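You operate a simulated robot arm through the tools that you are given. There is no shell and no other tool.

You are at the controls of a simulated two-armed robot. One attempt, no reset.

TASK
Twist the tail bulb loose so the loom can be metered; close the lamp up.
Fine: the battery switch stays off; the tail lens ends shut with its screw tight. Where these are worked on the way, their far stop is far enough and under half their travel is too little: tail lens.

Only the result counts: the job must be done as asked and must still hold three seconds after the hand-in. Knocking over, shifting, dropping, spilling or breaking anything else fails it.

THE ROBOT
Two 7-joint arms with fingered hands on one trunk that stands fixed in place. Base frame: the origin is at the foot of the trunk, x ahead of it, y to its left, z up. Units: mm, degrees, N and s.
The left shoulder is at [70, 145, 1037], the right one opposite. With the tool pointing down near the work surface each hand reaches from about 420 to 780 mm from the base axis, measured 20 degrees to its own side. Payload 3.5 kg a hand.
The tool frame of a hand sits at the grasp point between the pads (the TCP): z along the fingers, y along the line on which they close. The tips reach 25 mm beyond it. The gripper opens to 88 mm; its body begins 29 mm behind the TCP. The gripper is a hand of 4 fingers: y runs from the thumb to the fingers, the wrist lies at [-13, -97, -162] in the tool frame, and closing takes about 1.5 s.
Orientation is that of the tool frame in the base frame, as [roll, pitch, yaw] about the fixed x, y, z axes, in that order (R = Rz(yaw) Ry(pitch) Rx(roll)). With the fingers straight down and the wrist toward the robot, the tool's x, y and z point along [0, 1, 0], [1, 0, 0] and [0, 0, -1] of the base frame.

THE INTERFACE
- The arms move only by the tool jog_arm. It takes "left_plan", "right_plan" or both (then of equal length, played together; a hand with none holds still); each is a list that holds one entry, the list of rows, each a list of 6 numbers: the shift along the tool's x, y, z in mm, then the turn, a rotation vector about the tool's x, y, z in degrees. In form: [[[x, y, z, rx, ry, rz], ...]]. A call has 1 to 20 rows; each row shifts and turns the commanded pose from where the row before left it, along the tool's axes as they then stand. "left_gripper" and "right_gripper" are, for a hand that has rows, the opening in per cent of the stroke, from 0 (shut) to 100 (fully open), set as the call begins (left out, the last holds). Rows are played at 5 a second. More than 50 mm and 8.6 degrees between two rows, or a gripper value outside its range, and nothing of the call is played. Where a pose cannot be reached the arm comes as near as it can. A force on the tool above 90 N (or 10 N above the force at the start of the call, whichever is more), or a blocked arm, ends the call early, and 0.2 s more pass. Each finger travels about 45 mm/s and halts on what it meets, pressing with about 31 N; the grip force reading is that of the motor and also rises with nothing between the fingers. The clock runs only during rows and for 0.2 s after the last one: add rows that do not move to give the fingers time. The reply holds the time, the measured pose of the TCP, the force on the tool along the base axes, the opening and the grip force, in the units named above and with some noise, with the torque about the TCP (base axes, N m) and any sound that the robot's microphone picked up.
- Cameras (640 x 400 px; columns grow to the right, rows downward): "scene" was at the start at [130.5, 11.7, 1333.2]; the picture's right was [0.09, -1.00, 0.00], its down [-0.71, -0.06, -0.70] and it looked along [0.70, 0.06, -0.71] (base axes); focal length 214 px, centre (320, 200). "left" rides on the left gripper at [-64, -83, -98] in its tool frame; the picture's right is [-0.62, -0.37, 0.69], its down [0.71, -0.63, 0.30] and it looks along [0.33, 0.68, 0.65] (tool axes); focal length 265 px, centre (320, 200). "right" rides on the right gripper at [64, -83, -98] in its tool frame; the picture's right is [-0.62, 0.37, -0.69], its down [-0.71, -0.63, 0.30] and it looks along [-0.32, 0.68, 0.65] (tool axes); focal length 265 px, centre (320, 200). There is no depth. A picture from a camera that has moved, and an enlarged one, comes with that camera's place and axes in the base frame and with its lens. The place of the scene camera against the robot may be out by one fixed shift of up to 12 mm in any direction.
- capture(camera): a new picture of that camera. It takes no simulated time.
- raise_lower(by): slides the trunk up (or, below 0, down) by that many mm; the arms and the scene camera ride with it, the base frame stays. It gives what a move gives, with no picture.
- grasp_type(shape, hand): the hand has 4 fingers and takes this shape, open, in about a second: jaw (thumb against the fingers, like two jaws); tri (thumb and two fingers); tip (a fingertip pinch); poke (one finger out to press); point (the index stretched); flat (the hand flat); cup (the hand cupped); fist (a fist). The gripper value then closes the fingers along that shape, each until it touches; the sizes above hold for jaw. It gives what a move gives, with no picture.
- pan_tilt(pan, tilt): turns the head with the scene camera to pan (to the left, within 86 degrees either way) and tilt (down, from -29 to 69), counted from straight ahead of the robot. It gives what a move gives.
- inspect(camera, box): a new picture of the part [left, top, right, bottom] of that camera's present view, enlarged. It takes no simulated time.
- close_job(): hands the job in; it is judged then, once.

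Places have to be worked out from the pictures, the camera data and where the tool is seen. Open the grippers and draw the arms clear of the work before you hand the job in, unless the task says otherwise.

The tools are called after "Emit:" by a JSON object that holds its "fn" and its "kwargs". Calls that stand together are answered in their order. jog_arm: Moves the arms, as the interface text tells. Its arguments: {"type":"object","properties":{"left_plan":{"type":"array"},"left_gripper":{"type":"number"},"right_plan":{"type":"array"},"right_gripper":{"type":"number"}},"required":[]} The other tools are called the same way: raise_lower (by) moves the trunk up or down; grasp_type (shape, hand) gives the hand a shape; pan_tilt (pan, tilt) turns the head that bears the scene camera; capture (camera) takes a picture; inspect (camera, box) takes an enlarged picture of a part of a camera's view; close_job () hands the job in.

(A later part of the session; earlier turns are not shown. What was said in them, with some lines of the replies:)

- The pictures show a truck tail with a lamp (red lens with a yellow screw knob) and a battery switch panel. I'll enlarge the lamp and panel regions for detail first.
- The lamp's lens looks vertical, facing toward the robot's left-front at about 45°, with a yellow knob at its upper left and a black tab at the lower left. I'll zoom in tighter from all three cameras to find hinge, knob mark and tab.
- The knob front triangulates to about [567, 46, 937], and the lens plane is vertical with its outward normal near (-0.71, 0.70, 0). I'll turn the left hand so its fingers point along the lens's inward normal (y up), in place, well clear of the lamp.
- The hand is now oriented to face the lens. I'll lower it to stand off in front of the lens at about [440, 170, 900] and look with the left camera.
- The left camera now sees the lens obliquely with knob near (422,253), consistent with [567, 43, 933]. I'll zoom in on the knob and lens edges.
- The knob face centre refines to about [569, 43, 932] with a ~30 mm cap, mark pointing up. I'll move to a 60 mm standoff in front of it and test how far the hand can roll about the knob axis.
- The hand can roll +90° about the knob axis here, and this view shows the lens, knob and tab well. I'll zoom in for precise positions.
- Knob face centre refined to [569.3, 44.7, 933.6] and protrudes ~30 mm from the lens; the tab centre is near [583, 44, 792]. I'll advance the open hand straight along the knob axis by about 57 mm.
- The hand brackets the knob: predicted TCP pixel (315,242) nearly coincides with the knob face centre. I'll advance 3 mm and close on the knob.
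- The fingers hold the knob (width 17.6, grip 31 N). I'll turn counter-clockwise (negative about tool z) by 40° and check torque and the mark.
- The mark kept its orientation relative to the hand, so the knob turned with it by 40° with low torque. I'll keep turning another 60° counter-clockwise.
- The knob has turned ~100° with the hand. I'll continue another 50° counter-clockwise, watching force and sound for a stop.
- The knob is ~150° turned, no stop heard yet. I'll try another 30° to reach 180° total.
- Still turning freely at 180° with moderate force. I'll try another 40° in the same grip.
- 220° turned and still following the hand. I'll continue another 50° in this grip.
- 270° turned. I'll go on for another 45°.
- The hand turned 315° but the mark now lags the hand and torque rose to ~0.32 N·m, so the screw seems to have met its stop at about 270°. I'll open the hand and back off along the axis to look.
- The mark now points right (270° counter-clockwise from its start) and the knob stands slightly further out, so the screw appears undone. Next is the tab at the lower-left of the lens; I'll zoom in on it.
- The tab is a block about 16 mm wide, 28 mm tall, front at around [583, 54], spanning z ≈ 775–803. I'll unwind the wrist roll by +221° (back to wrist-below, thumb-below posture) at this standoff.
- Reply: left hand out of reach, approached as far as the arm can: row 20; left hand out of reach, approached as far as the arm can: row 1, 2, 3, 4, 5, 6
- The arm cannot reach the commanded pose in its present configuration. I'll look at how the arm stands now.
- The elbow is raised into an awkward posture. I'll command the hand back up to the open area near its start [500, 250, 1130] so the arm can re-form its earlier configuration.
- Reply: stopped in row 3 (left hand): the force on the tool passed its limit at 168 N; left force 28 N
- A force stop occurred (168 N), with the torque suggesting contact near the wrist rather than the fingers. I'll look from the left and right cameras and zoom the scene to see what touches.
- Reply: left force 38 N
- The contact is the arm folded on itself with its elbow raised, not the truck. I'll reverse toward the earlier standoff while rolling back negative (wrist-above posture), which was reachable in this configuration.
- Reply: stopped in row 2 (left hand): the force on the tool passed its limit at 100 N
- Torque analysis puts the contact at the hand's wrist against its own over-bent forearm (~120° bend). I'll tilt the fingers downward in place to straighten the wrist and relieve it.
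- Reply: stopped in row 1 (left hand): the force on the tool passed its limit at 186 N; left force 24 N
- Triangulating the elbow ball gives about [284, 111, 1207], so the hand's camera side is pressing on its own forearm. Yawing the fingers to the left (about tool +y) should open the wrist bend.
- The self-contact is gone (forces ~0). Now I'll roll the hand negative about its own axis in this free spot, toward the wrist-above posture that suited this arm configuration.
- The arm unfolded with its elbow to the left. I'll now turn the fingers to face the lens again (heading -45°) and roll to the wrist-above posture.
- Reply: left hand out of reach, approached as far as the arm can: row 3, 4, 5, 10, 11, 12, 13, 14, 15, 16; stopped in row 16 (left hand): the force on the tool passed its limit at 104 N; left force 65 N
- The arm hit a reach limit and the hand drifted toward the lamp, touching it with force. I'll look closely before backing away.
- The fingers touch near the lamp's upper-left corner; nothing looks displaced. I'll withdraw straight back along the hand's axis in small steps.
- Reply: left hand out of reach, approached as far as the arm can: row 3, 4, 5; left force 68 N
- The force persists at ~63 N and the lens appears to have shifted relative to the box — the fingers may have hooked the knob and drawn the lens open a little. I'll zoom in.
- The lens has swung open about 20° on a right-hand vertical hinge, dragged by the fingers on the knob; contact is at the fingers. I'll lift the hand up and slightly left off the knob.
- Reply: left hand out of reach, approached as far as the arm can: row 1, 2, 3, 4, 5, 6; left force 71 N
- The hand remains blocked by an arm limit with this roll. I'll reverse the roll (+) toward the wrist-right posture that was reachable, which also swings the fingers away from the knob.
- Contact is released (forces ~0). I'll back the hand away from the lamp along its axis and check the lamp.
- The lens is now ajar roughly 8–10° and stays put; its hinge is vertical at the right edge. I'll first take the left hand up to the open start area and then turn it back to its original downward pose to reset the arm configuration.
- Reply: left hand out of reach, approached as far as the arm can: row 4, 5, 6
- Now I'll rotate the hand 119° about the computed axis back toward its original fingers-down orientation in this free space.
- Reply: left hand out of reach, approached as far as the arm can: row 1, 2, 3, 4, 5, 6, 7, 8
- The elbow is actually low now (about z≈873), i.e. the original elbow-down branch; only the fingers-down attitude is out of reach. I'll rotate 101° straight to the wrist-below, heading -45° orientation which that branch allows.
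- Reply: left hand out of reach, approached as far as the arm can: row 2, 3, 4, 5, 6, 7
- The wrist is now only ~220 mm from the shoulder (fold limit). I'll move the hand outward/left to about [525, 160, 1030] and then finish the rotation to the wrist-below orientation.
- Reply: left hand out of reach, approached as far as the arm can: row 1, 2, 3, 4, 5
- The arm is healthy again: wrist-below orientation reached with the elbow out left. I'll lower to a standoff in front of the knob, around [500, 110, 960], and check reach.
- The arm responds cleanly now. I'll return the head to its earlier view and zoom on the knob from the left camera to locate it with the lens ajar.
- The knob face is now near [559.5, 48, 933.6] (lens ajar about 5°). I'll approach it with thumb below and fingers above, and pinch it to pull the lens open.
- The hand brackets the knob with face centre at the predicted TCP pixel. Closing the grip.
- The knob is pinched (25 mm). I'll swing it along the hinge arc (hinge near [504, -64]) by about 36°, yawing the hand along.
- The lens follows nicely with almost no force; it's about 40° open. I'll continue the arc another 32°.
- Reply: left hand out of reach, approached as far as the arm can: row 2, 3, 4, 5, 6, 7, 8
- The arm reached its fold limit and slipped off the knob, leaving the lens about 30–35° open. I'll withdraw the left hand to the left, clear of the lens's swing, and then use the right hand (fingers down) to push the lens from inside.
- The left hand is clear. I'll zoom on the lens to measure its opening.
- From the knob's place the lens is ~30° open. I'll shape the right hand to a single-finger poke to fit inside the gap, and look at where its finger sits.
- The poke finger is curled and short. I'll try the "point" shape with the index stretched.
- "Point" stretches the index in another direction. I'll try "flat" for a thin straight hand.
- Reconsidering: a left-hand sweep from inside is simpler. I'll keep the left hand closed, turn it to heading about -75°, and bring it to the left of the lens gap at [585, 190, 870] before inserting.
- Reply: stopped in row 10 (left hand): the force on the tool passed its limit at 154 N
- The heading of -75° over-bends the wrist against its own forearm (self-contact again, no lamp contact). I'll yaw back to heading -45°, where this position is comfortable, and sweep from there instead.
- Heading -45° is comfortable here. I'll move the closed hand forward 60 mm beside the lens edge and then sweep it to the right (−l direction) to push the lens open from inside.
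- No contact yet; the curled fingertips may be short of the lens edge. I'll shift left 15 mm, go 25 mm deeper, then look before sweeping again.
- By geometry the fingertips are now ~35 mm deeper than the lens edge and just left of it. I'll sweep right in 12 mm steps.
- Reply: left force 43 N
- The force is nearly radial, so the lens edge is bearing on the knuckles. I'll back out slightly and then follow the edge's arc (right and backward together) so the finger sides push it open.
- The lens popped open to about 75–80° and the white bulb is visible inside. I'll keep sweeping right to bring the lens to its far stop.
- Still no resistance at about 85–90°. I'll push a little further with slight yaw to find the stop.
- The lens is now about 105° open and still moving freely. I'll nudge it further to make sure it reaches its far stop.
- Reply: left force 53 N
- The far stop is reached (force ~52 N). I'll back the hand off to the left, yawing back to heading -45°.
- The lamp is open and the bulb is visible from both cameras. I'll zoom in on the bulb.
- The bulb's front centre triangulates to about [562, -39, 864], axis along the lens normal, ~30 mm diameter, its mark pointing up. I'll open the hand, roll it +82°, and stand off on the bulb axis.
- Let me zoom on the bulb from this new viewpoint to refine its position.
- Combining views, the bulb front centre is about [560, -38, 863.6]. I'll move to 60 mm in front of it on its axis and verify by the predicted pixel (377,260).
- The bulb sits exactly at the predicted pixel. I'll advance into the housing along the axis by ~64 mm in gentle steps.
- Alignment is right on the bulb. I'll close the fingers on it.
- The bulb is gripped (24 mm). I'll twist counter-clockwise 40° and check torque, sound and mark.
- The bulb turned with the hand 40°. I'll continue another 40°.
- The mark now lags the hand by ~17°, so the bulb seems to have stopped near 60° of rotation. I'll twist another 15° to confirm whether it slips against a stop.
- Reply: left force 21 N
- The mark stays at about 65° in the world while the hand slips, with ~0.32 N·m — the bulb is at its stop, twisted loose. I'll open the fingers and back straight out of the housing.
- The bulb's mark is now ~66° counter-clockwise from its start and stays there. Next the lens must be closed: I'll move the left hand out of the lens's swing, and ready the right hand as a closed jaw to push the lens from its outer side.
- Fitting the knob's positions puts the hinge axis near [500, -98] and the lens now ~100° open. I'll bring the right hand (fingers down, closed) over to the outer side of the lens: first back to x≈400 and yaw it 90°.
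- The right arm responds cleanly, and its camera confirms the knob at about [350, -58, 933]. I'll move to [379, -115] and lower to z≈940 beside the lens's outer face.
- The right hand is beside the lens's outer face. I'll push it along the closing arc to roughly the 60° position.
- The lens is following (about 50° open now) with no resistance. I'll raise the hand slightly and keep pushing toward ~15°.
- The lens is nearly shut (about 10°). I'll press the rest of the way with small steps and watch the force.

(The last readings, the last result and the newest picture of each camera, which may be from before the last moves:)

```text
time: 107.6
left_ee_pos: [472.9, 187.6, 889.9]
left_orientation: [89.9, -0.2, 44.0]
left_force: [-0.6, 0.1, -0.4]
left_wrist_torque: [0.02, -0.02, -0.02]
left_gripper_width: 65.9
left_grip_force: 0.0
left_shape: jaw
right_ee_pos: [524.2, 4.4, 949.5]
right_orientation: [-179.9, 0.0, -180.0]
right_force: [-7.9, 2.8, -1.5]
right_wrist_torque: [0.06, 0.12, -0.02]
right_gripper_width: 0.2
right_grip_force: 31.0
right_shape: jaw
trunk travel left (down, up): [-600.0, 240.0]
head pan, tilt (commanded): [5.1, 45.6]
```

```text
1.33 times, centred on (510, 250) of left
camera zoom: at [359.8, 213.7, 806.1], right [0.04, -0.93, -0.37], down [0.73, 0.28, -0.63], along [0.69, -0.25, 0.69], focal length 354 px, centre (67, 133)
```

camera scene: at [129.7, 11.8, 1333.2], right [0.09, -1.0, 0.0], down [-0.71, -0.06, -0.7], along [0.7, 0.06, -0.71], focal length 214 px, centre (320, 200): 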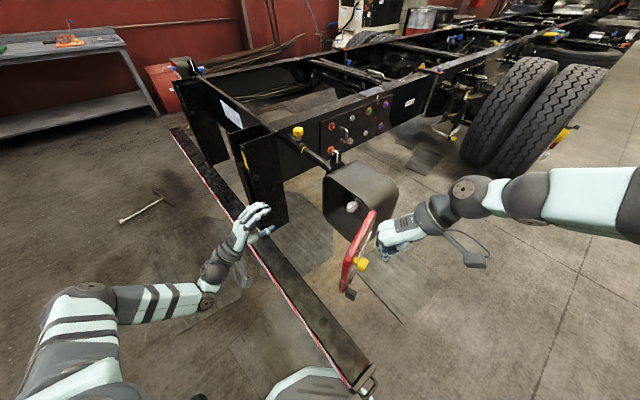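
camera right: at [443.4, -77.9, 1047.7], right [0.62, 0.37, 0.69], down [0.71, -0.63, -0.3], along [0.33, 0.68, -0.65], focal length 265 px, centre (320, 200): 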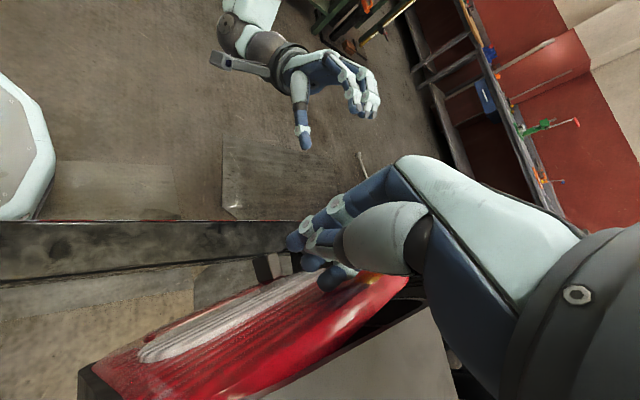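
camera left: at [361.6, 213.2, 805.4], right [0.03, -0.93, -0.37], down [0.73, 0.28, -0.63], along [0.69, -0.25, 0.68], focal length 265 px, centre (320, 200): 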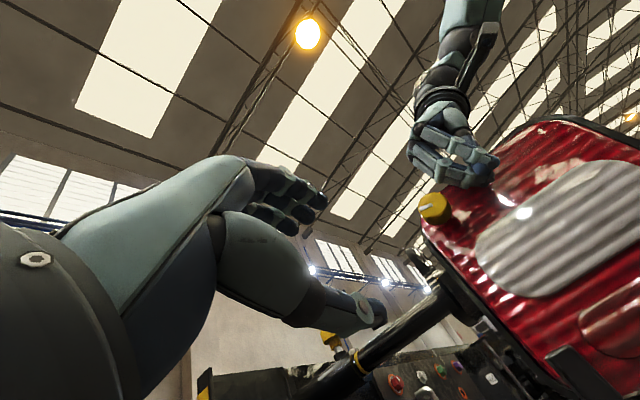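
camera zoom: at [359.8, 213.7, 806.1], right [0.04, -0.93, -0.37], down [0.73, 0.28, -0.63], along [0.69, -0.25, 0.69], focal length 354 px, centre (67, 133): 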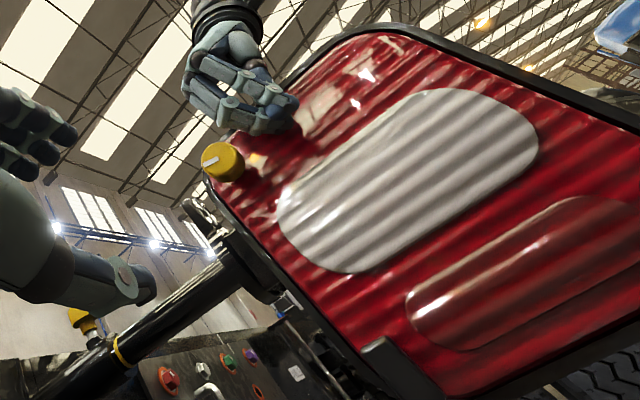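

The lens looks shut with ~8 N back-force. I'll press a few mm more along the lens normal to be sure it is fully home.

Emit:
{"fn": "jog_arm", "kwargs": {"right_plan": [[[-3, -2, 0, 0, 0, 0], [-3, -2, 0, 0, 0, 0], [0, 0, 0, 0, 0, 0]]], "right_gripper": 0}}

Emit:
{"fn": "inspect", "kwargs": {"camera": "left", "box": [400, 160, 520, 290]}}

Emit:
{"fn": "capture", "kwargs": {"camera": "right"}}

```text
time: 108.4
left_ee_pos: [473.1, 189.7, 890.7]
left_orientation: [89.9, -0.2, 43.9]
left_force: [-0.3, 0.2, -0.2]
left_wrist_torque: [-0.01, 0.01, 0.0]
left_gripper_width: 65.7
left_grip_force: 0.1
left_shape: jaw
right_ee_pos: [530.9, -0.5, 950.2]
right_orientation: [179.9, 0.1, 179.8]
right_force: [-12.3, 4.6, 0.0]
right_wrist_torque: [0.07, 0.17, 0.02]
right_gripper_width: 0.0
right_grip_force: 30.6
right_shape: jaw
trunk travel left (down, up): [-600.0, 240.0]
head pan, tilt (commanded): [5.1, 45.6]
```

```text
3.08 times, centred on (460, 225) of left
camera zoom: at [359.5, 213.9, 806.3], right [0.04, -0.93, -0.37], down [0.73, 0.28, -0.63], along [0.68, -0.25, 0.69], focal length 817 px, centre (-111, 123)
```

zoom: 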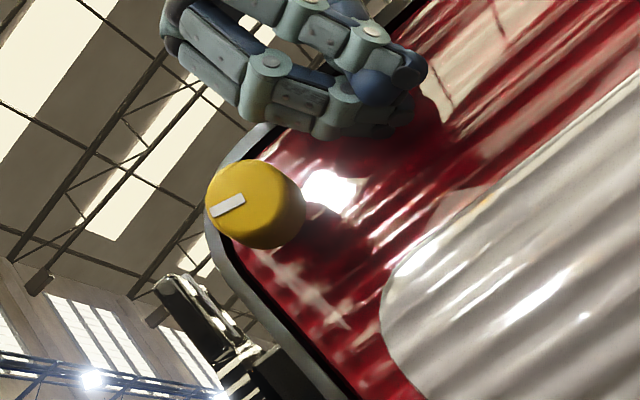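

```text
taken
camera right: at [466.0, -85.0, 1048.7], right [0.62, 0.37, 0.69], down [0.71, -0.63, -0.3], along [0.33, 0.68, -0.65], focal length 265 px, centre (320, 200)
```

right: 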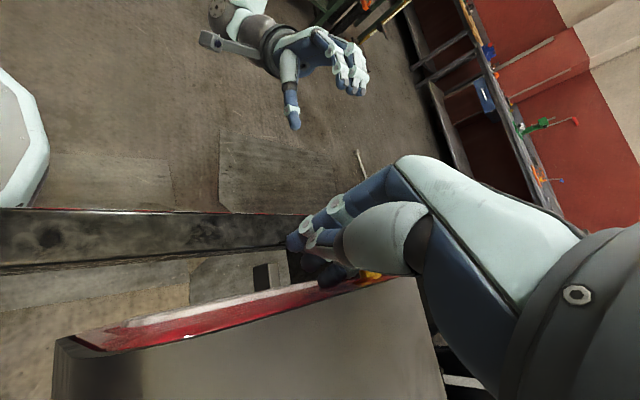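

The lens looks shut; the knob's mark now points left-up (it was turned when the grip slipped earlier). I'll retract the right hand up and away, then check the lens and knob closely.

Emit:
{"fn": "jog_arm", "kwargs": {"right_plan": [[[8, 8, 0, 0, 0, 0], [10, 5, -10, 0, 0, 0], [0, 0, -35, 0, 0, 0], [0, 0, -40, 0, 0, 0], [0, 0, -40, 0, 0, 0], [0, -30, -40, 0, 0, 0], [0, -40, -20, 0, 0, 0], [0, -40, 0, 0, 0, 0], [0, -40, 0, 0, 0, 0], [0, -40, 0, 0, 0, 0]]], "right_gripper": 0}}

Emit:
{"fn": "inspect", "kwargs": {"camera": "scene", "box": [310, 150, 400, 250]}}

Emit:
{"fn": "capture", "kwargs": {"camera": "right"}}

Emit:
{"fn": "inspect", "kwargs": {"camera": "left", "box": [380, 140, 640, 400]}}

```text
time: 110.6
left_ee_pos: [475.4, 187.9, 886.8]
left_orientation: [90.1, -0.1, 44.1]
left_force: [0.1, 0.4, -0.2]
left_wrist_torque: [0.02, 0.0, 0.01]
left_gripper_width: 65.6
left_grip_force: 0.0
left_shape: jaw
right_ee_pos: [514.4, -181.0, 1132.5]
right_orientation: [180.0, 0.0, 180.0]
right_force: [0.3, 0.3, -0.3]
right_wrist_torque: [0.02, -0.04, -0.02]
right_gripper_width: 0.2
right_grip_force: 31.0
right_shape: jaw
trunk travel left (down, up): [-600.0, 240.0]
head pan, tilt (commanded): [5.1, 45.6]
```

```text
4.00 times, centred on (355, 200) of scene
camera zoom: at [130.4, 9.8, 1333.2], right [0.09, -1.0, 0.0], down [-0.71, -0.06, -0.7], along [0.7, 0.06, -0.71], focal length 858 px, centre (180, 200)
```

zoom: 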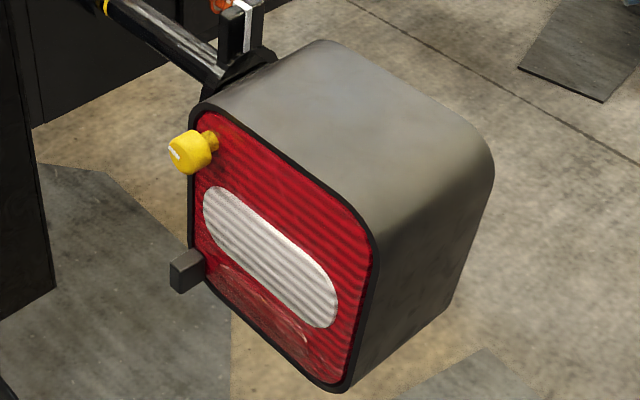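

```text
taken
camera right: at [449.5, -265.4, 1233.3], right [0.62, 0.37, 0.69], down [0.71, -0.63, -0.31], along [0.33, 0.68, -0.65], focal length 265 px, centre (320, 200)
```

right: 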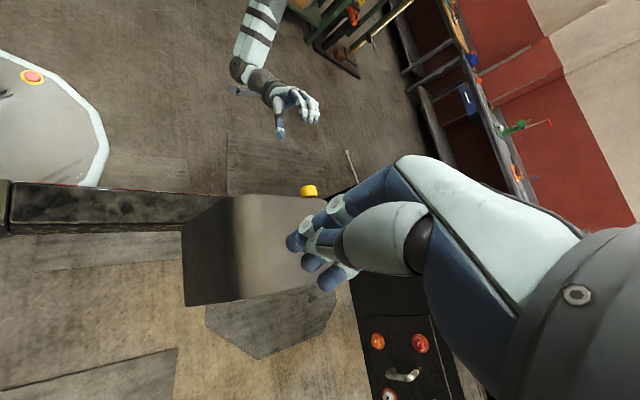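

```text
1.54 times, centred on (510, 270) of left
camera zoom: at [361.2, 212.1, 806.0], right [0.03, -0.93, -0.37], down [0.73, 0.28, -0.63], along [0.69, -0.25, 0.68], focal length 408 px, centre (28, 92)
```

zoom: 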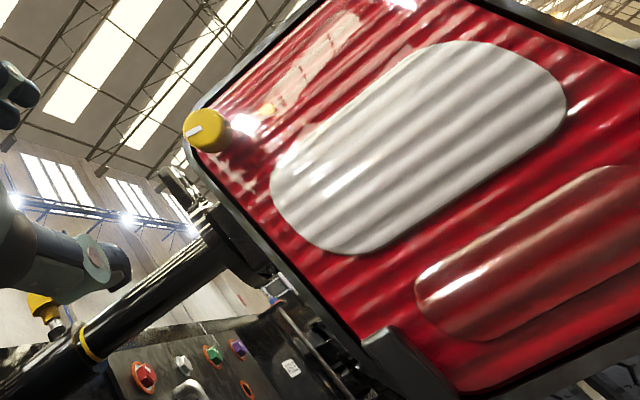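

The lens is flush shut. Now the screw must be tightened clockwise: I'll move the left hand to a standoff on the knob axis and pre-roll it -45°.

Emit:
{"fn": "jog_arm", "kwargs": {"left_plan": [[[-8.3, 11.7, 26.8, 0, 0, 0], [-8.3, 11.7, 26.8, 0, 0, 0], [-8.3, 11.7, 26.8, 0, 0, 0], [-8.3, 11.7, 26.8, 0, 1, 0], [0, 0, 0, 0, 0, -7.5], [0, 0, 0, 0, 0, -7.5], [0, 0, 0, 0, 0, -7.5], [0, 0, 0, 0, 0, -7.5], [0, 0, 0, 0, 0, -7.5], [0, 0, 0, 0, 0, -7.5], [0, 0, 0, 0, 0, 0]]], "left_gripper": 100}}

Emit:
{"fn": "capture", "kwargs": {"camera": "left"}}

Emit:
{"fn": "inspect", "kwargs": {"camera": "scene", "box": [290, 150, 380, 225]}}

```text
time: 113.0
left_ee_pos: [526.8, 87.3, 935.1]
left_orientation: [90.1, 45.1, 45.0]
left_force: [-0.6, 0.6, -0.4]
left_wrist_torque: [0.02, 0.0, -0.02]
left_gripper_width: 87.6
left_grip_force: 0.1
left_shape: jaw
right_ee_pos: [513.8, -179.1, 1134.0]
right_orientation: [179.9, 0.0, 179.8]
right_force: [-0.3, 0.2, 0.7]
right_wrist_torque: [0.0, 0.0, 0.0]
right_gripper_width: 0.2
right_grip_force: 31.0
right_shape: jaw
trunk travel left (down, up): [-600.0, 240.0]
head pan, tilt (commanded): [5.1, 45.6]
```

```text
taken
camera left: at [383.9, 82.5, 921.2], right [-0.01, -0.98, 0.18], down [0.26, -0.17, -0.95], along [0.97, 0.04, 0.25], focal length 265 px, centre (320, 200)
```

left: 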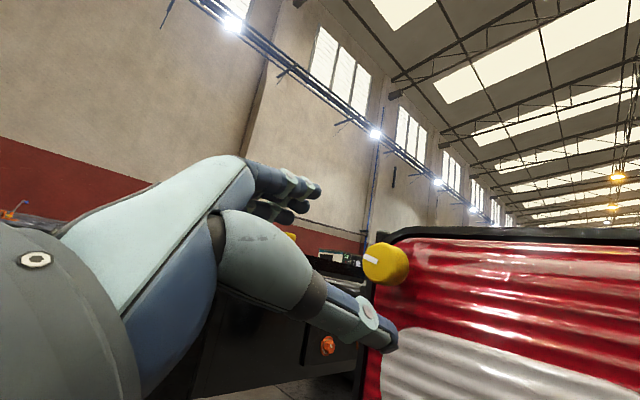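

```text
5.33 times, centred on (335, 188) of scene
camera zoom: at [130.6, 11.7, 1333.1], right [0.09, -1.0, 0.0], down [-0.71, -0.06, -0.7], along [0.7, 0.06, -0.71], focal length 1144 px, centre (240, 267)
```

zoom: 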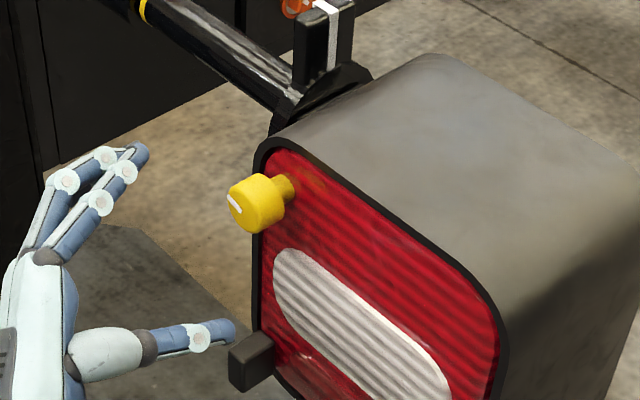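

The knob face sits right at the predicted pixel for a 60 mm standoff. I'll advance 58 mm and close on it.

Emit:
{"fn": "jog_arm", "kwargs": {"left_plan": [[[0.5, -0.5, 16, 0, 0, 0], [0.5, -0.5, 16, 0, 0, 0], [0, 0, 14, 0, 0, 0], [0, 0, 12, 0, 0, 0], [0, 0, 0, 0, 0, 0]]], "left_gripper": 100}}

Emit:
{"fn": "inspect", "kwargs": {"camera": "left", "box": [220, 150, 460, 330]}}

```text
time: 114.2
left_ee_pos: [568.0, 47.4, 933.3]
left_orientation: [89.9, 44.8, 44.8]
left_force: [-0.4, 0.5, -0.8]
left_wrist_torque: [-0.02, 0.01, -0.03]
left_gripper_width: 87.6
left_grip_force: 0.1
left_shape: jaw
right_ee_pos: [514.6, -180.3, 1134.2]
right_orientation: [180.0, 0.1, 180.0]
right_force: [-0.3, 0.7, 0.3]
right_wrist_torque: [-0.02, 0.0, -0.03]
right_gripper_width: 0.4
right_grip_force: 31.1
right_shape: jaw
trunk travel left (down, up): [-600.0, 240.0]
head pan, tilt (commanded): [5.1, 45.6]
```

```text
2.22 times, centred on (340, 240) of left
camera zoom: at [425.2, 42.1, 920.2], right [-0.01, -0.98, 0.18], down [0.26, -0.17, -0.95], along [0.97, 0.04, 0.26], focal length 590 px, centre (276, 111)
```

zoom: 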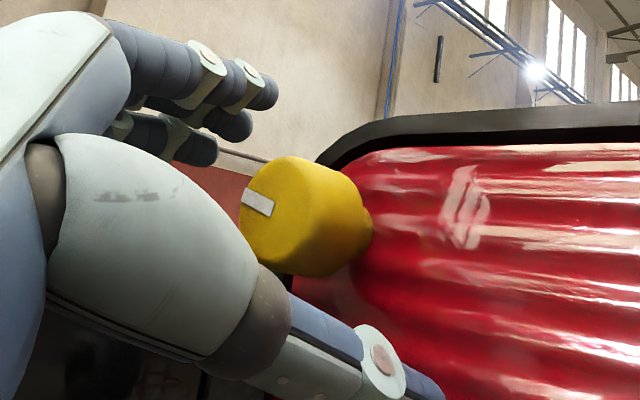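

Closing on the knob now.

Emit:
{"fn": "jog_arm", "kwargs": {"left_plan": [[[0, 0, 1, 0, 0, 0], [0, 0, 0, 0, 0, 0], [0, 0, 0, 0, 0, 0], [0, 0, 0, 0, 0, 0], [0, 0, 0, 0, 0, 0], [0, 0, 0, 0, 0, 0], [0, 0, 0, 0, 0, 0], [0, 0, 0, 0, 0, 0]]], "left_gripper": 0}}

Emit:
{"fn": "inspect", "kwargs": {"camera": "left", "box": [220, 150, 460, 330]}}

Emit:
{"fn": "inspect", "kwargs": {"camera": "scene", "box": [290, 150, 380, 225]}}

```text
time: 116.0
left_ee_pos: [570.2, 43.7, 932.6]
left_orientation: [90.3, 45.1, 44.9]
left_force: [3.3, -8.0, -4.8]
left_wrist_torque: [0.05, 0.04, -0.06]
left_gripper_width: 18.1
left_grip_force: 30.8
left_shape: jaw
right_ee_pos: [515.9, -180.2, 1133.3]
right_orientation: [179.9, -0.1, 179.8]
right_force: [-0.1, -0.5, -0.1]
right_wrist_torque: [0.01, -0.02, -0.01]
right_gripper_width: 0.1
right_grip_force: 31.7
right_shape: jaw
trunk travel left (down, up): [-600.0, 240.0]
head pan, tilt (commanded): [5.1, 45.6]
```

```text
2.22 times, centred on (340, 240) of left
camera zoom: at [426.5, 39.5, 918.9], right [-0.01, -0.98, 0.17], down [0.26, -0.17, -0.95], along [0.97, 0.04, 0.25], focal length 590 px, centre (276, 111)
```

zoom: 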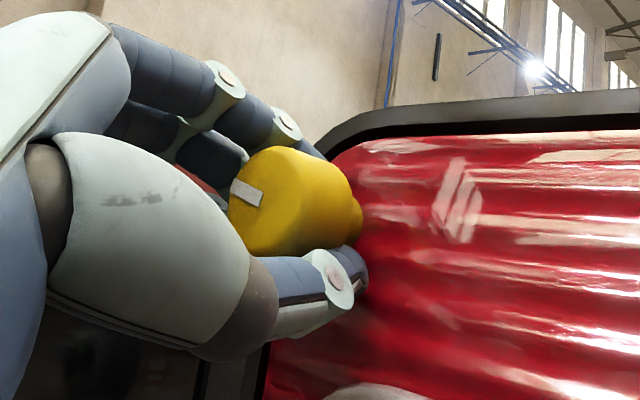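

```text
5.33 times, centred on (335, 188) of scene
camera zoom: at [132.1, 9.6, 1332.9], right [0.09, -1.0, 0.0], down [-0.71, -0.06, -0.7], along [0.7, 0.06, -0.72], focal length 1144 px, centre (240, 267)
```

zoom: 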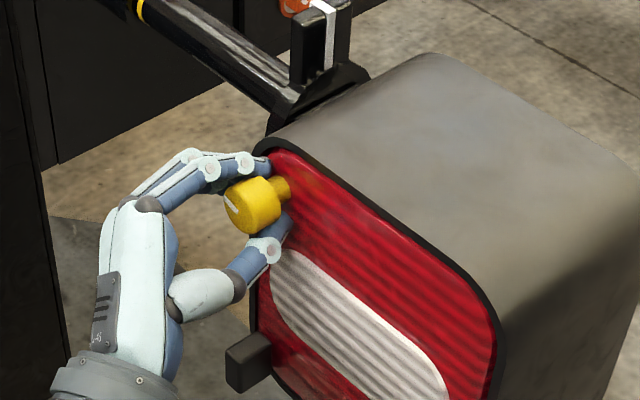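

Gripped. I'll turn clockwise (+) by 60° and check the torque and mark.

Emit:
{"fn": "jog_arm", "kwargs": {"left_plan": [[[0, 0, 0, 0, 0, 5], [0, 0, 0, 0, 0, 5], [0, 0, 0, 0, 0, 5], [0, 0, 0, 0, 0, 5], [0, 0, 0, 0, 0, 5], [0, 0, 0, 0, 0, 5], [0, 0, 0, 0, 0, 5], [0, 0, 0, 0, 0, 5], [0, 0, 0, 0, 0, 5], [0, 0, 0, 0, 0, 5], [0, 0, 0, 0, 0, 5], [0, 0, 0, 0, 0, 5]]], "left_gripper": 0}}

Emit:
{"fn": "inspect", "kwargs": {"camera": "left", "box": [220, 150, 460, 330]}}

Emit:
{"fn": "inspect", "kwargs": {"camera": "scene", "box": [290, 150, 380, 225]}}

```text
time: 118.6
left_ee_pos: [569.2, 44.3, 933.2]
left_orientation: [90.1, -15.2, 44.9]
left_force: [11.2, -7.1, 1.4]
left_wrist_torque: [-0.02, 0.04, 0.06]
left_gripper_width: 18.2
left_grip_force: 31.2
left_shape: jaw
right_ee_pos: [516.8, -179.9, 1133.3]
right_orientation: [179.9, -0.1, 180.0]
right_force: [-0.3, -0.1, 0.3]
right_wrist_torque: [-0.02, -0.01, -0.03]
right_gripper_width: 0.1
right_grip_force: 31.0
right_shape: jaw
trunk travel left (down, up): [-600.0, 240.0]
head pan, tilt (commanded): [5.1, 45.6]
```

```text
2.22 times, centred on (340, 240) of left
camera zoom: at [471.9, 85.3, 835.9], right [0.13, -0.84, -0.52], down [0.82, 0.39, -0.42], along [0.56, -0.37, 0.74], focal length 590 px, centre (276, 111)
```

zoom: 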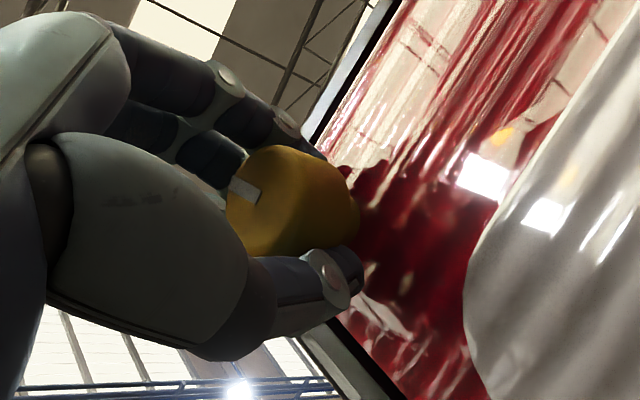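

```text
5.33 times, centred on (335, 188) of scene
camera zoom: at [132.8, 10.0, 1332.9], right [0.09, -1.0, 0.0], down [-0.71, -0.06, -0.7], along [0.7, 0.06, -0.72], focal length 1144 px, centre (240, 267)
```

zoom: 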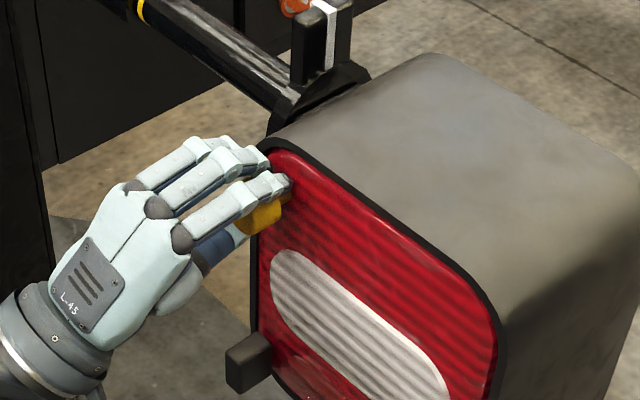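

The knob followed the full 60° (mark now near 15° from up) with little torque. Continuing clockwise 40° more to find the tight stop.

Emit:
{"fn": "jog_arm", "kwargs": {"left_plan": [[[0, 0, 0, 0, 0, 5], [0, 0, 0, 0, 0, 5], [0, 0, 0, 0, 0, 5], [0, 0, 0, 0, 0, 5], [0, 0, 0, 0, 0, 5], [0, 0, 0, 0, 0, 5], [0, 0, 0, 0, 0, 5], [0, 0, 0, 0, 0, 5]]], "left_gripper": 0}}

Emit:
{"fn": "inspect", "kwargs": {"camera": "left", "box": [220, 150, 460, 330]}}

Emit:
{"fn": "inspect", "kwargs": {"camera": "scene", "box": [290, 150, 380, 225]}}

```text
time: 120.4
left_ee_pos: [571.1, 45.6, 935.3]
left_orientation: [89.5, -55.1, 45.7]
left_force: [20.3, -0.8, 16.3]
left_wrist_torque: [-0.45, 0.2, 0.27]
left_gripper_width: 17.5
left_grip_force: 31.0
left_shape: jaw
right_ee_pos: [516.1, -177.7, 1132.9]
right_orientation: [-180.0, -0.2, 179.9]
right_force: [-0.2, 0.7, -0.3]
right_wrist_torque: [-0.01, -0.01, 0.0]
right_gripper_width: 0.2
right_grip_force: 30.8
right_shape: jaw
trunk travel left (down, up): [-600.0, 240.0]
head pan, tilt (commanded): [5.1, 45.6]
```

```text
2.22 times, centred on (340, 240) of left
camera zoom: at [524.3, 136.9, 834.1], right [0.46, -0.53, -0.72], down [0.87, 0.44, 0.23], along [0.2, -0.72, 0.66], focal length 590 px, centre (276, 111)
```

zoom: 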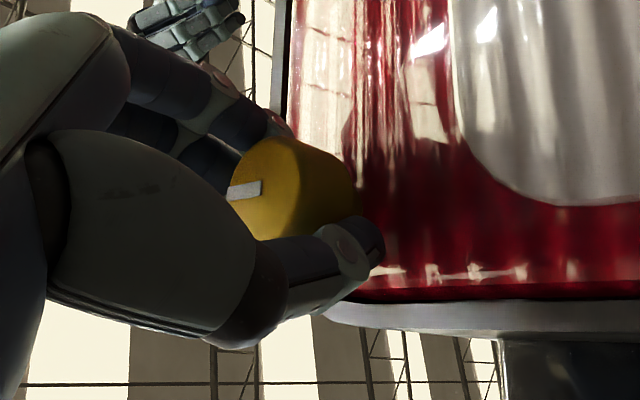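

```text
5.33 times, centred on (335, 188) of scene
camera zoom: at [132.7, 11.5, 1333.1], right [0.09, -1.0, 0.0], down [-0.71, -0.06, -0.7], along [0.7, 0.06, -0.72], focal length 1144 px, centre (240, 267)
```

zoom: 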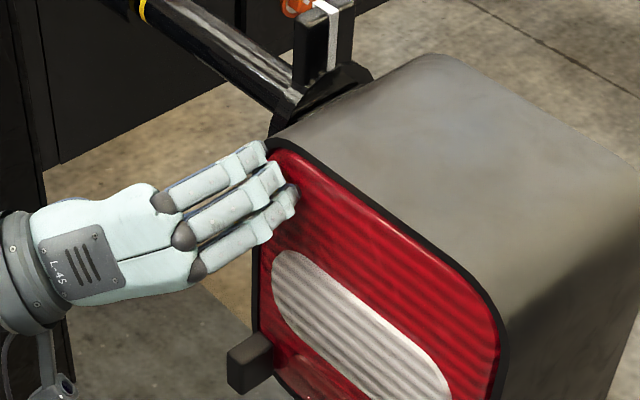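

The mark is back pointing straight up (its original tight position) and the hand is slipping at ~0.46 N·m, so the screw is at its stop. I'll add a final 10° of tightening to be sure.

Emit:
{"fn": "jog_arm", "kwargs": {"left_plan": [[[0, 0, 0, 0, 0, 5], [0, 0, 0, 0, 0, 5], [0, 0, 0, 0, 0, 0]]], "left_gripper": 0}}

Emit:
{"fn": "inspect", "kwargs": {"camera": "left", "box": [220, 150, 460, 330]}}

```text
time: 121.2
left_ee_pos: [570.4, 44.4, 933.4]
left_orientation: [90.0, -64.9, 45.2]
left_force: [22.0, -4.2, 14.6]
left_wrist_torque: [-0.41, 0.21, 0.36]
left_gripper_width: 17.0
left_grip_force: 30.8
left_shape: jaw
right_ee_pos: [518.3, -179.2, 1133.3]
right_orientation: [179.9, -0.2, 179.7]
right_force: [0.1, 0.3, -0.5]
right_wrist_torque: [0.02, -0.04, 0.0]
right_gripper_width: 0.0
right_grip_force: 30.8
right_shape: jaw
trunk travel left (down, up): [-600.0, 240.0]
head pan, tilt (commanded): [5.1, 45.6]
```

```text
2.22 times, centred on (340, 240) of left
camera zoom: at [535.8, 148.0, 839.5], right [0.54, -0.44, -0.72], down [0.83, 0.4, 0.38], along [0.12, -0.8, 0.58], focal length 590 px, centre (276, 111)
```

zoom: 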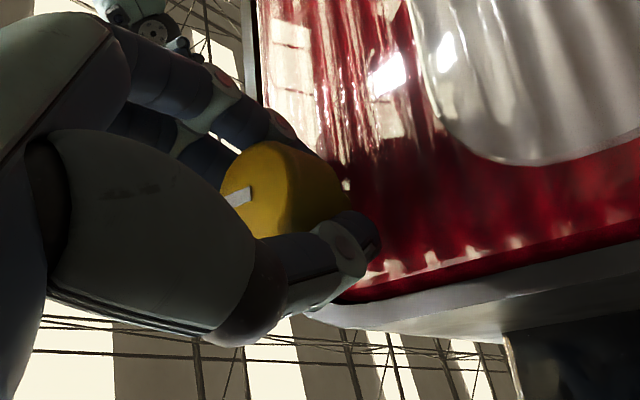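

The mark stayed up while the hand slipped further — the screw is tight. I'll open the hand fully and withdraw straight back.

Emit:
{"fn": "jog_arm", "kwargs": {"left_plan": [[[0, 0, 0, 0, 0, 0], [0, 0, 0, 0, 0, 0], [0, 0, 0, 0, 0, 0], [0, 0, 0, 0, 0, 0], [0, 0, 0, 0, 0, 0], [0, 0, 0, 0, 0, 0], [0, 0, -15, 0, 0, 0], [0, 0, -25, 0, 0, 0], [0, 0, -30, 0, 0, 0], [0, 0, -30, 0, 0, 0], [0, 0, 0, 0, 0, 0]]], "left_gripper": 100}}

Emit:
{"fn": "capture", "kwargs": {"camera": "left"}}

Emit:
{"fn": "inspect", "kwargs": {"camera": "scene", "box": [310, 150, 400, 250]}}

Emit:
{"fn": "inspect", "kwargs": {"camera": "scene", "box": [310, 155, 370, 205]}}

```text
time: 123.6
left_ee_pos: [497.5, 118.5, 934.7]
left_orientation: [90.2, -65.1, 44.8]
left_force: [-0.5, 0.6, -0.1]
left_wrist_torque: [0.03, 0.02, -0.01]
left_gripper_width: 87.6
left_grip_force: 0.1
left_shape: jaw
right_ee_pos: [516.0, -179.3, 1134.1]
right_orientation: [180.0, 0.0, 180.0]
right_force: [-0.4, -0.5, -0.5]
right_wrist_torque: [0.02, 0.01, 0.01]
right_gripper_width: 0.1
right_grip_force: 31.0
right_shape: jaw
trunk travel left (down, up): [-600.0, 240.0]
head pan, tilt (commanded): [5.1, 45.6]
```

```text
taken
camera left: at [462.4, 221.3, 841.0], right [0.54, -0.44, -0.72], down [0.83, 0.4, 0.38], along [0.12, -0.81, 0.58], focal length 265 px, centre (320, 200)
```

left: 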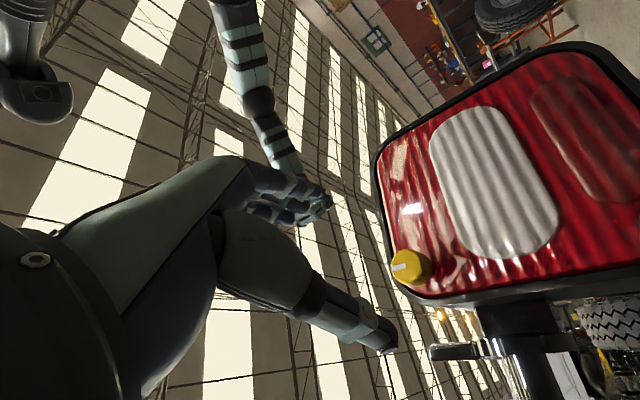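

```text
4.00 times, centred on (355, 200) of scene
camera zoom: at [131.1, 11.1, 1333.1], right [0.09, -1.0, 0.0], down [-0.71, -0.06, -0.7], along [0.7, 0.06, -0.71], focal length 858 px, centre (180, 200)
```

zoom: 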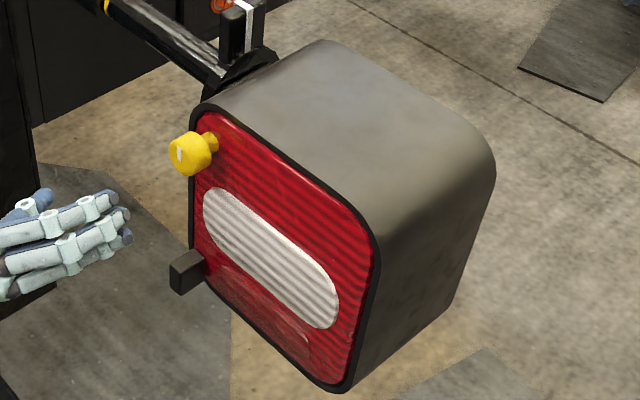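

```text
8.00 times, centred on (340, 180) of scene
camera zoom: at [131.1, 11.1, 1333.1], right [0.09, -1.0, 0.0], down [-0.71, -0.06, -0.7], along [0.7, 0.06, -0.71], focal length 1716 px, centre (160, 360)
```

zoom: 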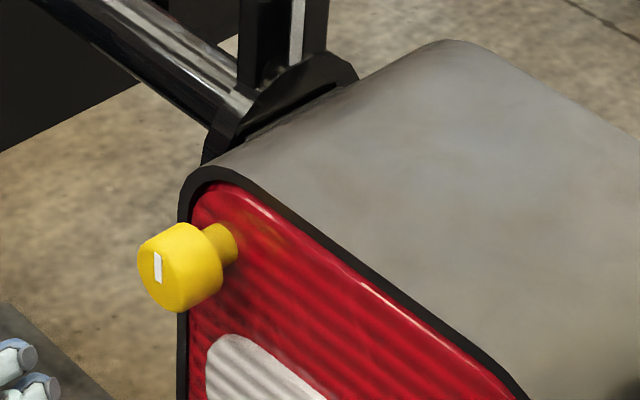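

The screw's mark is straight up and the lens flush, as at the start. I'll return the right hand to its original pose, open, so I can compare its view of the lamp with the first picture.

Emit:
{"fn": "jog_arm", "kwargs": {"right_plan": [[[0, 0, -15, 0, 0, 8.2], [0, 0, -16, 0, 0, 8.2], [0, 0, 0, 0, 0, 8.2], [0, 0, 0, 0, 0, 8.2], [0, 0, 0, 0, 0, 8.2], [0, 0, 0, 0, 0, 8.2], [0, 0, 0, 0, 0, 8.2], [0, 0, 0, 0, 0, 8.2], [0, 0, 0, 0, 0, 8.2], [0, 0, 0, 0, 0, 8.2], [0, 0, 0, 0, 0, 8.0], [4, 20, 0, 0, 0, 0], [3, 19, 0, 0, 0, 0], [0, 0, 0, 0, 0, 0]]], "right_gripper": 100}}

Emit:
{"fn": "inspect", "kwargs": {"camera": "right", "box": [0, 80, 200, 320]}}

Emit:
{"fn": "capture", "kwargs": {"camera": "scene"}}

```text
time: 126.6
left_ee_pos: [496.7, 117.3, 935.0]
left_orientation: [89.9, -65.1, 45.0]
left_force: [0.5, 0.3, 0.8]
left_wrist_torque: [-0.02, -0.01, -0.03]
left_gripper_width: 87.5
left_grip_force: 0.1
left_shape: jaw
right_ee_pos: [553.0, -171.4, 1165.4]
right_orientation: [180.0, 0.1, 89.8]
right_force: [0.0, 1.0, -1.0]
right_wrist_torque: [-0.01, 0.02, 0.0]
right_gripper_width: 88.0
right_grip_force: 0.0
right_shape: jaw
trunk travel left (down, up): [-600.0, 240.0]
head pan, tilt (commanded): [5.1, 45.6]
```

```text
1.67 times, centred on (100, 200) of right
camera zoom: at [468.9, -107.9, 1264.2], right [0.37, -0.62, 0.69], down [-0.63, -0.71, -0.3], along [0.68, -0.33, -0.65], focal length 442 px, centre (687, 200)
```

zoom: 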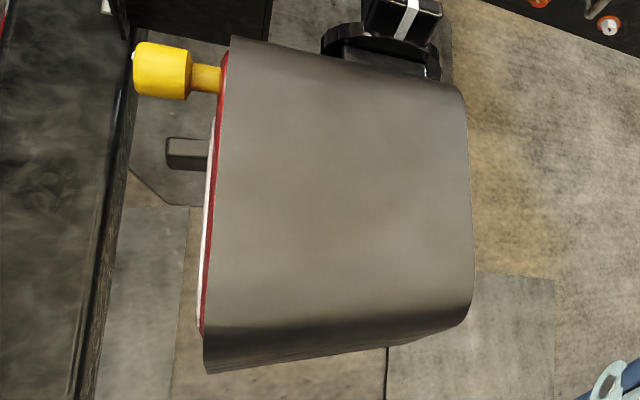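

```text
taken
camera scene: at [129.7, 11.9, 1333.2], right [0.09, -1.0, 0.0], down [-0.71, -0.06, -0.7], along [0.7, 0.06, -0.71], focal length 214 px, centre (320, 200)
```

scene: 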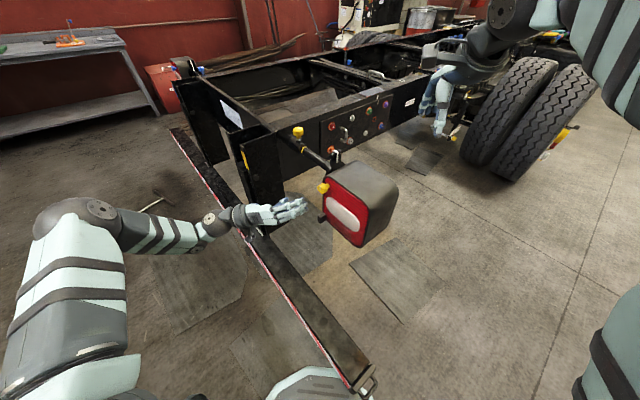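

The lamp looks unchanged against its mount and the lens is flush. I'll draw the left hand well back to the left and shift the right hand a little further right, both open.

Emit:
{"fn": "jog_arm", "kwargs": {"left_plan": [[[0, 0, -25, 0, 0, 0], [0, 0, -25, 0, 0, 0], [8, -18, -15, 0, 0, 0], [8, -18, -10, 0, 0, 0], [8, -18, 0, 0, 0, 0], [0, 0, 0, 0, 0, 0]]], "left_gripper": 100, "right_plan": [[[-15, 0, 0, 0, 0, 0], [-15, 0, 0, 0, 0, 0], [-15, 0, 0, 0, 0, 0], [-15, 0, 0, 0, 0, 0], [0, 0, 0, 0, 0, 0], [0, 0, 0, 0, 0, 0]]], "right_gripper": 100}}

Emit:
{"fn": "capture", "kwargs": {"camera": "scene"}}

Emit:
{"fn": "inspect", "kwargs": {"camera": "scene", "box": [270, 110, 430, 260]}}

Emit:
{"fn": "inspect", "kwargs": {"camera": "scene", "box": [280, 80, 430, 180]}}

```text
time: 128.0
left_ee_pos: [486.7, 213.4, 931.0]
left_orientation: [90.1, -65.2, 44.8]
left_force: [-0.1, -0.5, -0.1]
left_wrist_torque: [0.04, -0.01, -0.03]
left_gripper_width: 87.6
left_grip_force: 0.0
left_shape: jaw
right_ee_pos: [552.8, -231.3, 1165.8]
right_orientation: [179.9, 0.0, 89.9]
right_force: [0.3, 0.1, 0.3]
right_wrist_torque: [0.02, 0.01, -0.02]
right_gripper_width: 87.6
right_grip_force: 0.1
right_shape: jaw
trunk travel left (down, up): [-600.0, 240.0]
head pan, tilt (commanded): [5.1, 45.6]
```

```text
taken
camera scene: at [130.2, 11.4, 1333.2], right [0.09, -1.0, 0.0], down [-0.71, -0.06, -0.7], along [0.7, 0.06, -0.71], focal length 214 px, centre (320, 200)
```

scene: 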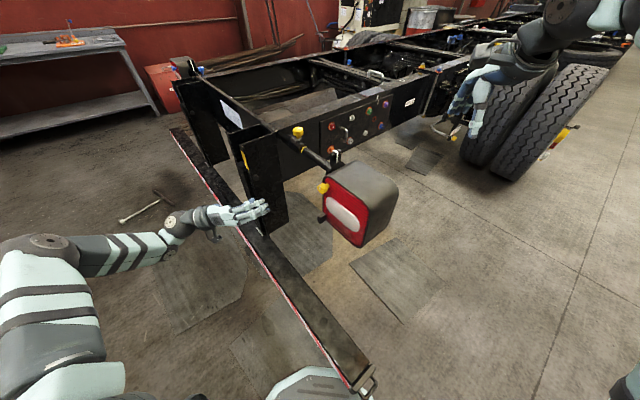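

```text
2.67 times, centred on (350, 185) of scene
camera zoom: at [130.2, 11.4, 1333.2], right [0.09, -1.0, 0.0], down [-0.71, -0.06, -0.7], along [0.7, 0.06, -0.71], focal length 572 px, centre (240, 240)
```

zoom: 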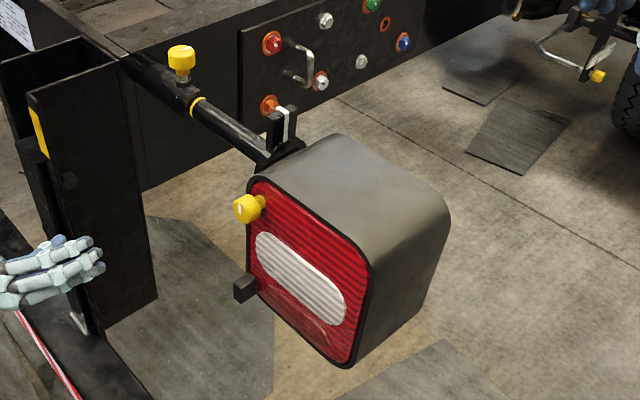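

```text
4.00 times, centred on (355, 130) of scene
camera zoom: at [130.2, 11.4, 1333.2], right [0.09, -1.0, 0.0], down [-0.71, -0.06, -0.7], along [0.7, 0.06, -0.71], focal length 858 px, centre (180, 480)
```

zoom: 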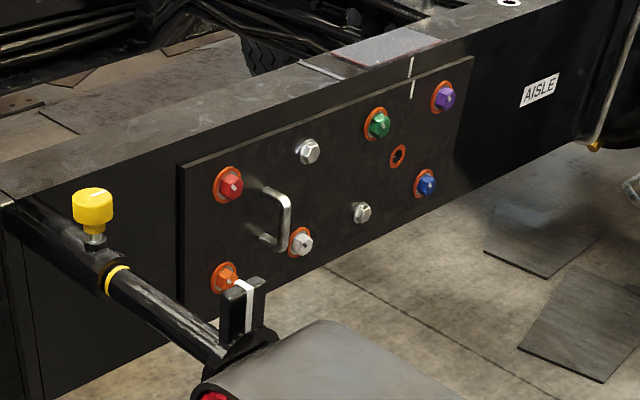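

All readings and pictures match the starting state: lens shut, screw mark straight up and tight, panel untouched, bulb twisted to its loose stop, both hands open and clear. I'm handing the job in.

Emit:
{"fn": "close_job", "kwargs": {}}

```text
The job is handed in.
```

I twisted the tail bulb loose, shut the lens again and tightened its screw, then handed the job in. The hand-in gave no verdict, so I can't confirm it passed.

- **Bulb:** turned about 65° counter-clockwise until it hit a stop and the fingers slipped. It is still in its socket. I took that stop to mean loose; the loom was not metered.
- **Lens:** opened to its far stop (about 100°) and pushed flush shut. The screw is back at its original mark and against its tight stop.
- **Battery switch:** not touched. The panel looks the same as at the start.

**Accidental contact:** while I was repositioning the left arm, it reached its limit. Its fingers pushed against the lamp at up to about 104 N and dragged the already unscrewed lens partly open. In the final pictures the lamp and its mount look unmoved, to within a couple of millimetres.

The left arm also pressed against itself several times during moves, at up to 186 N, away from the lamp. Both hands are now open and clear of the lamp.
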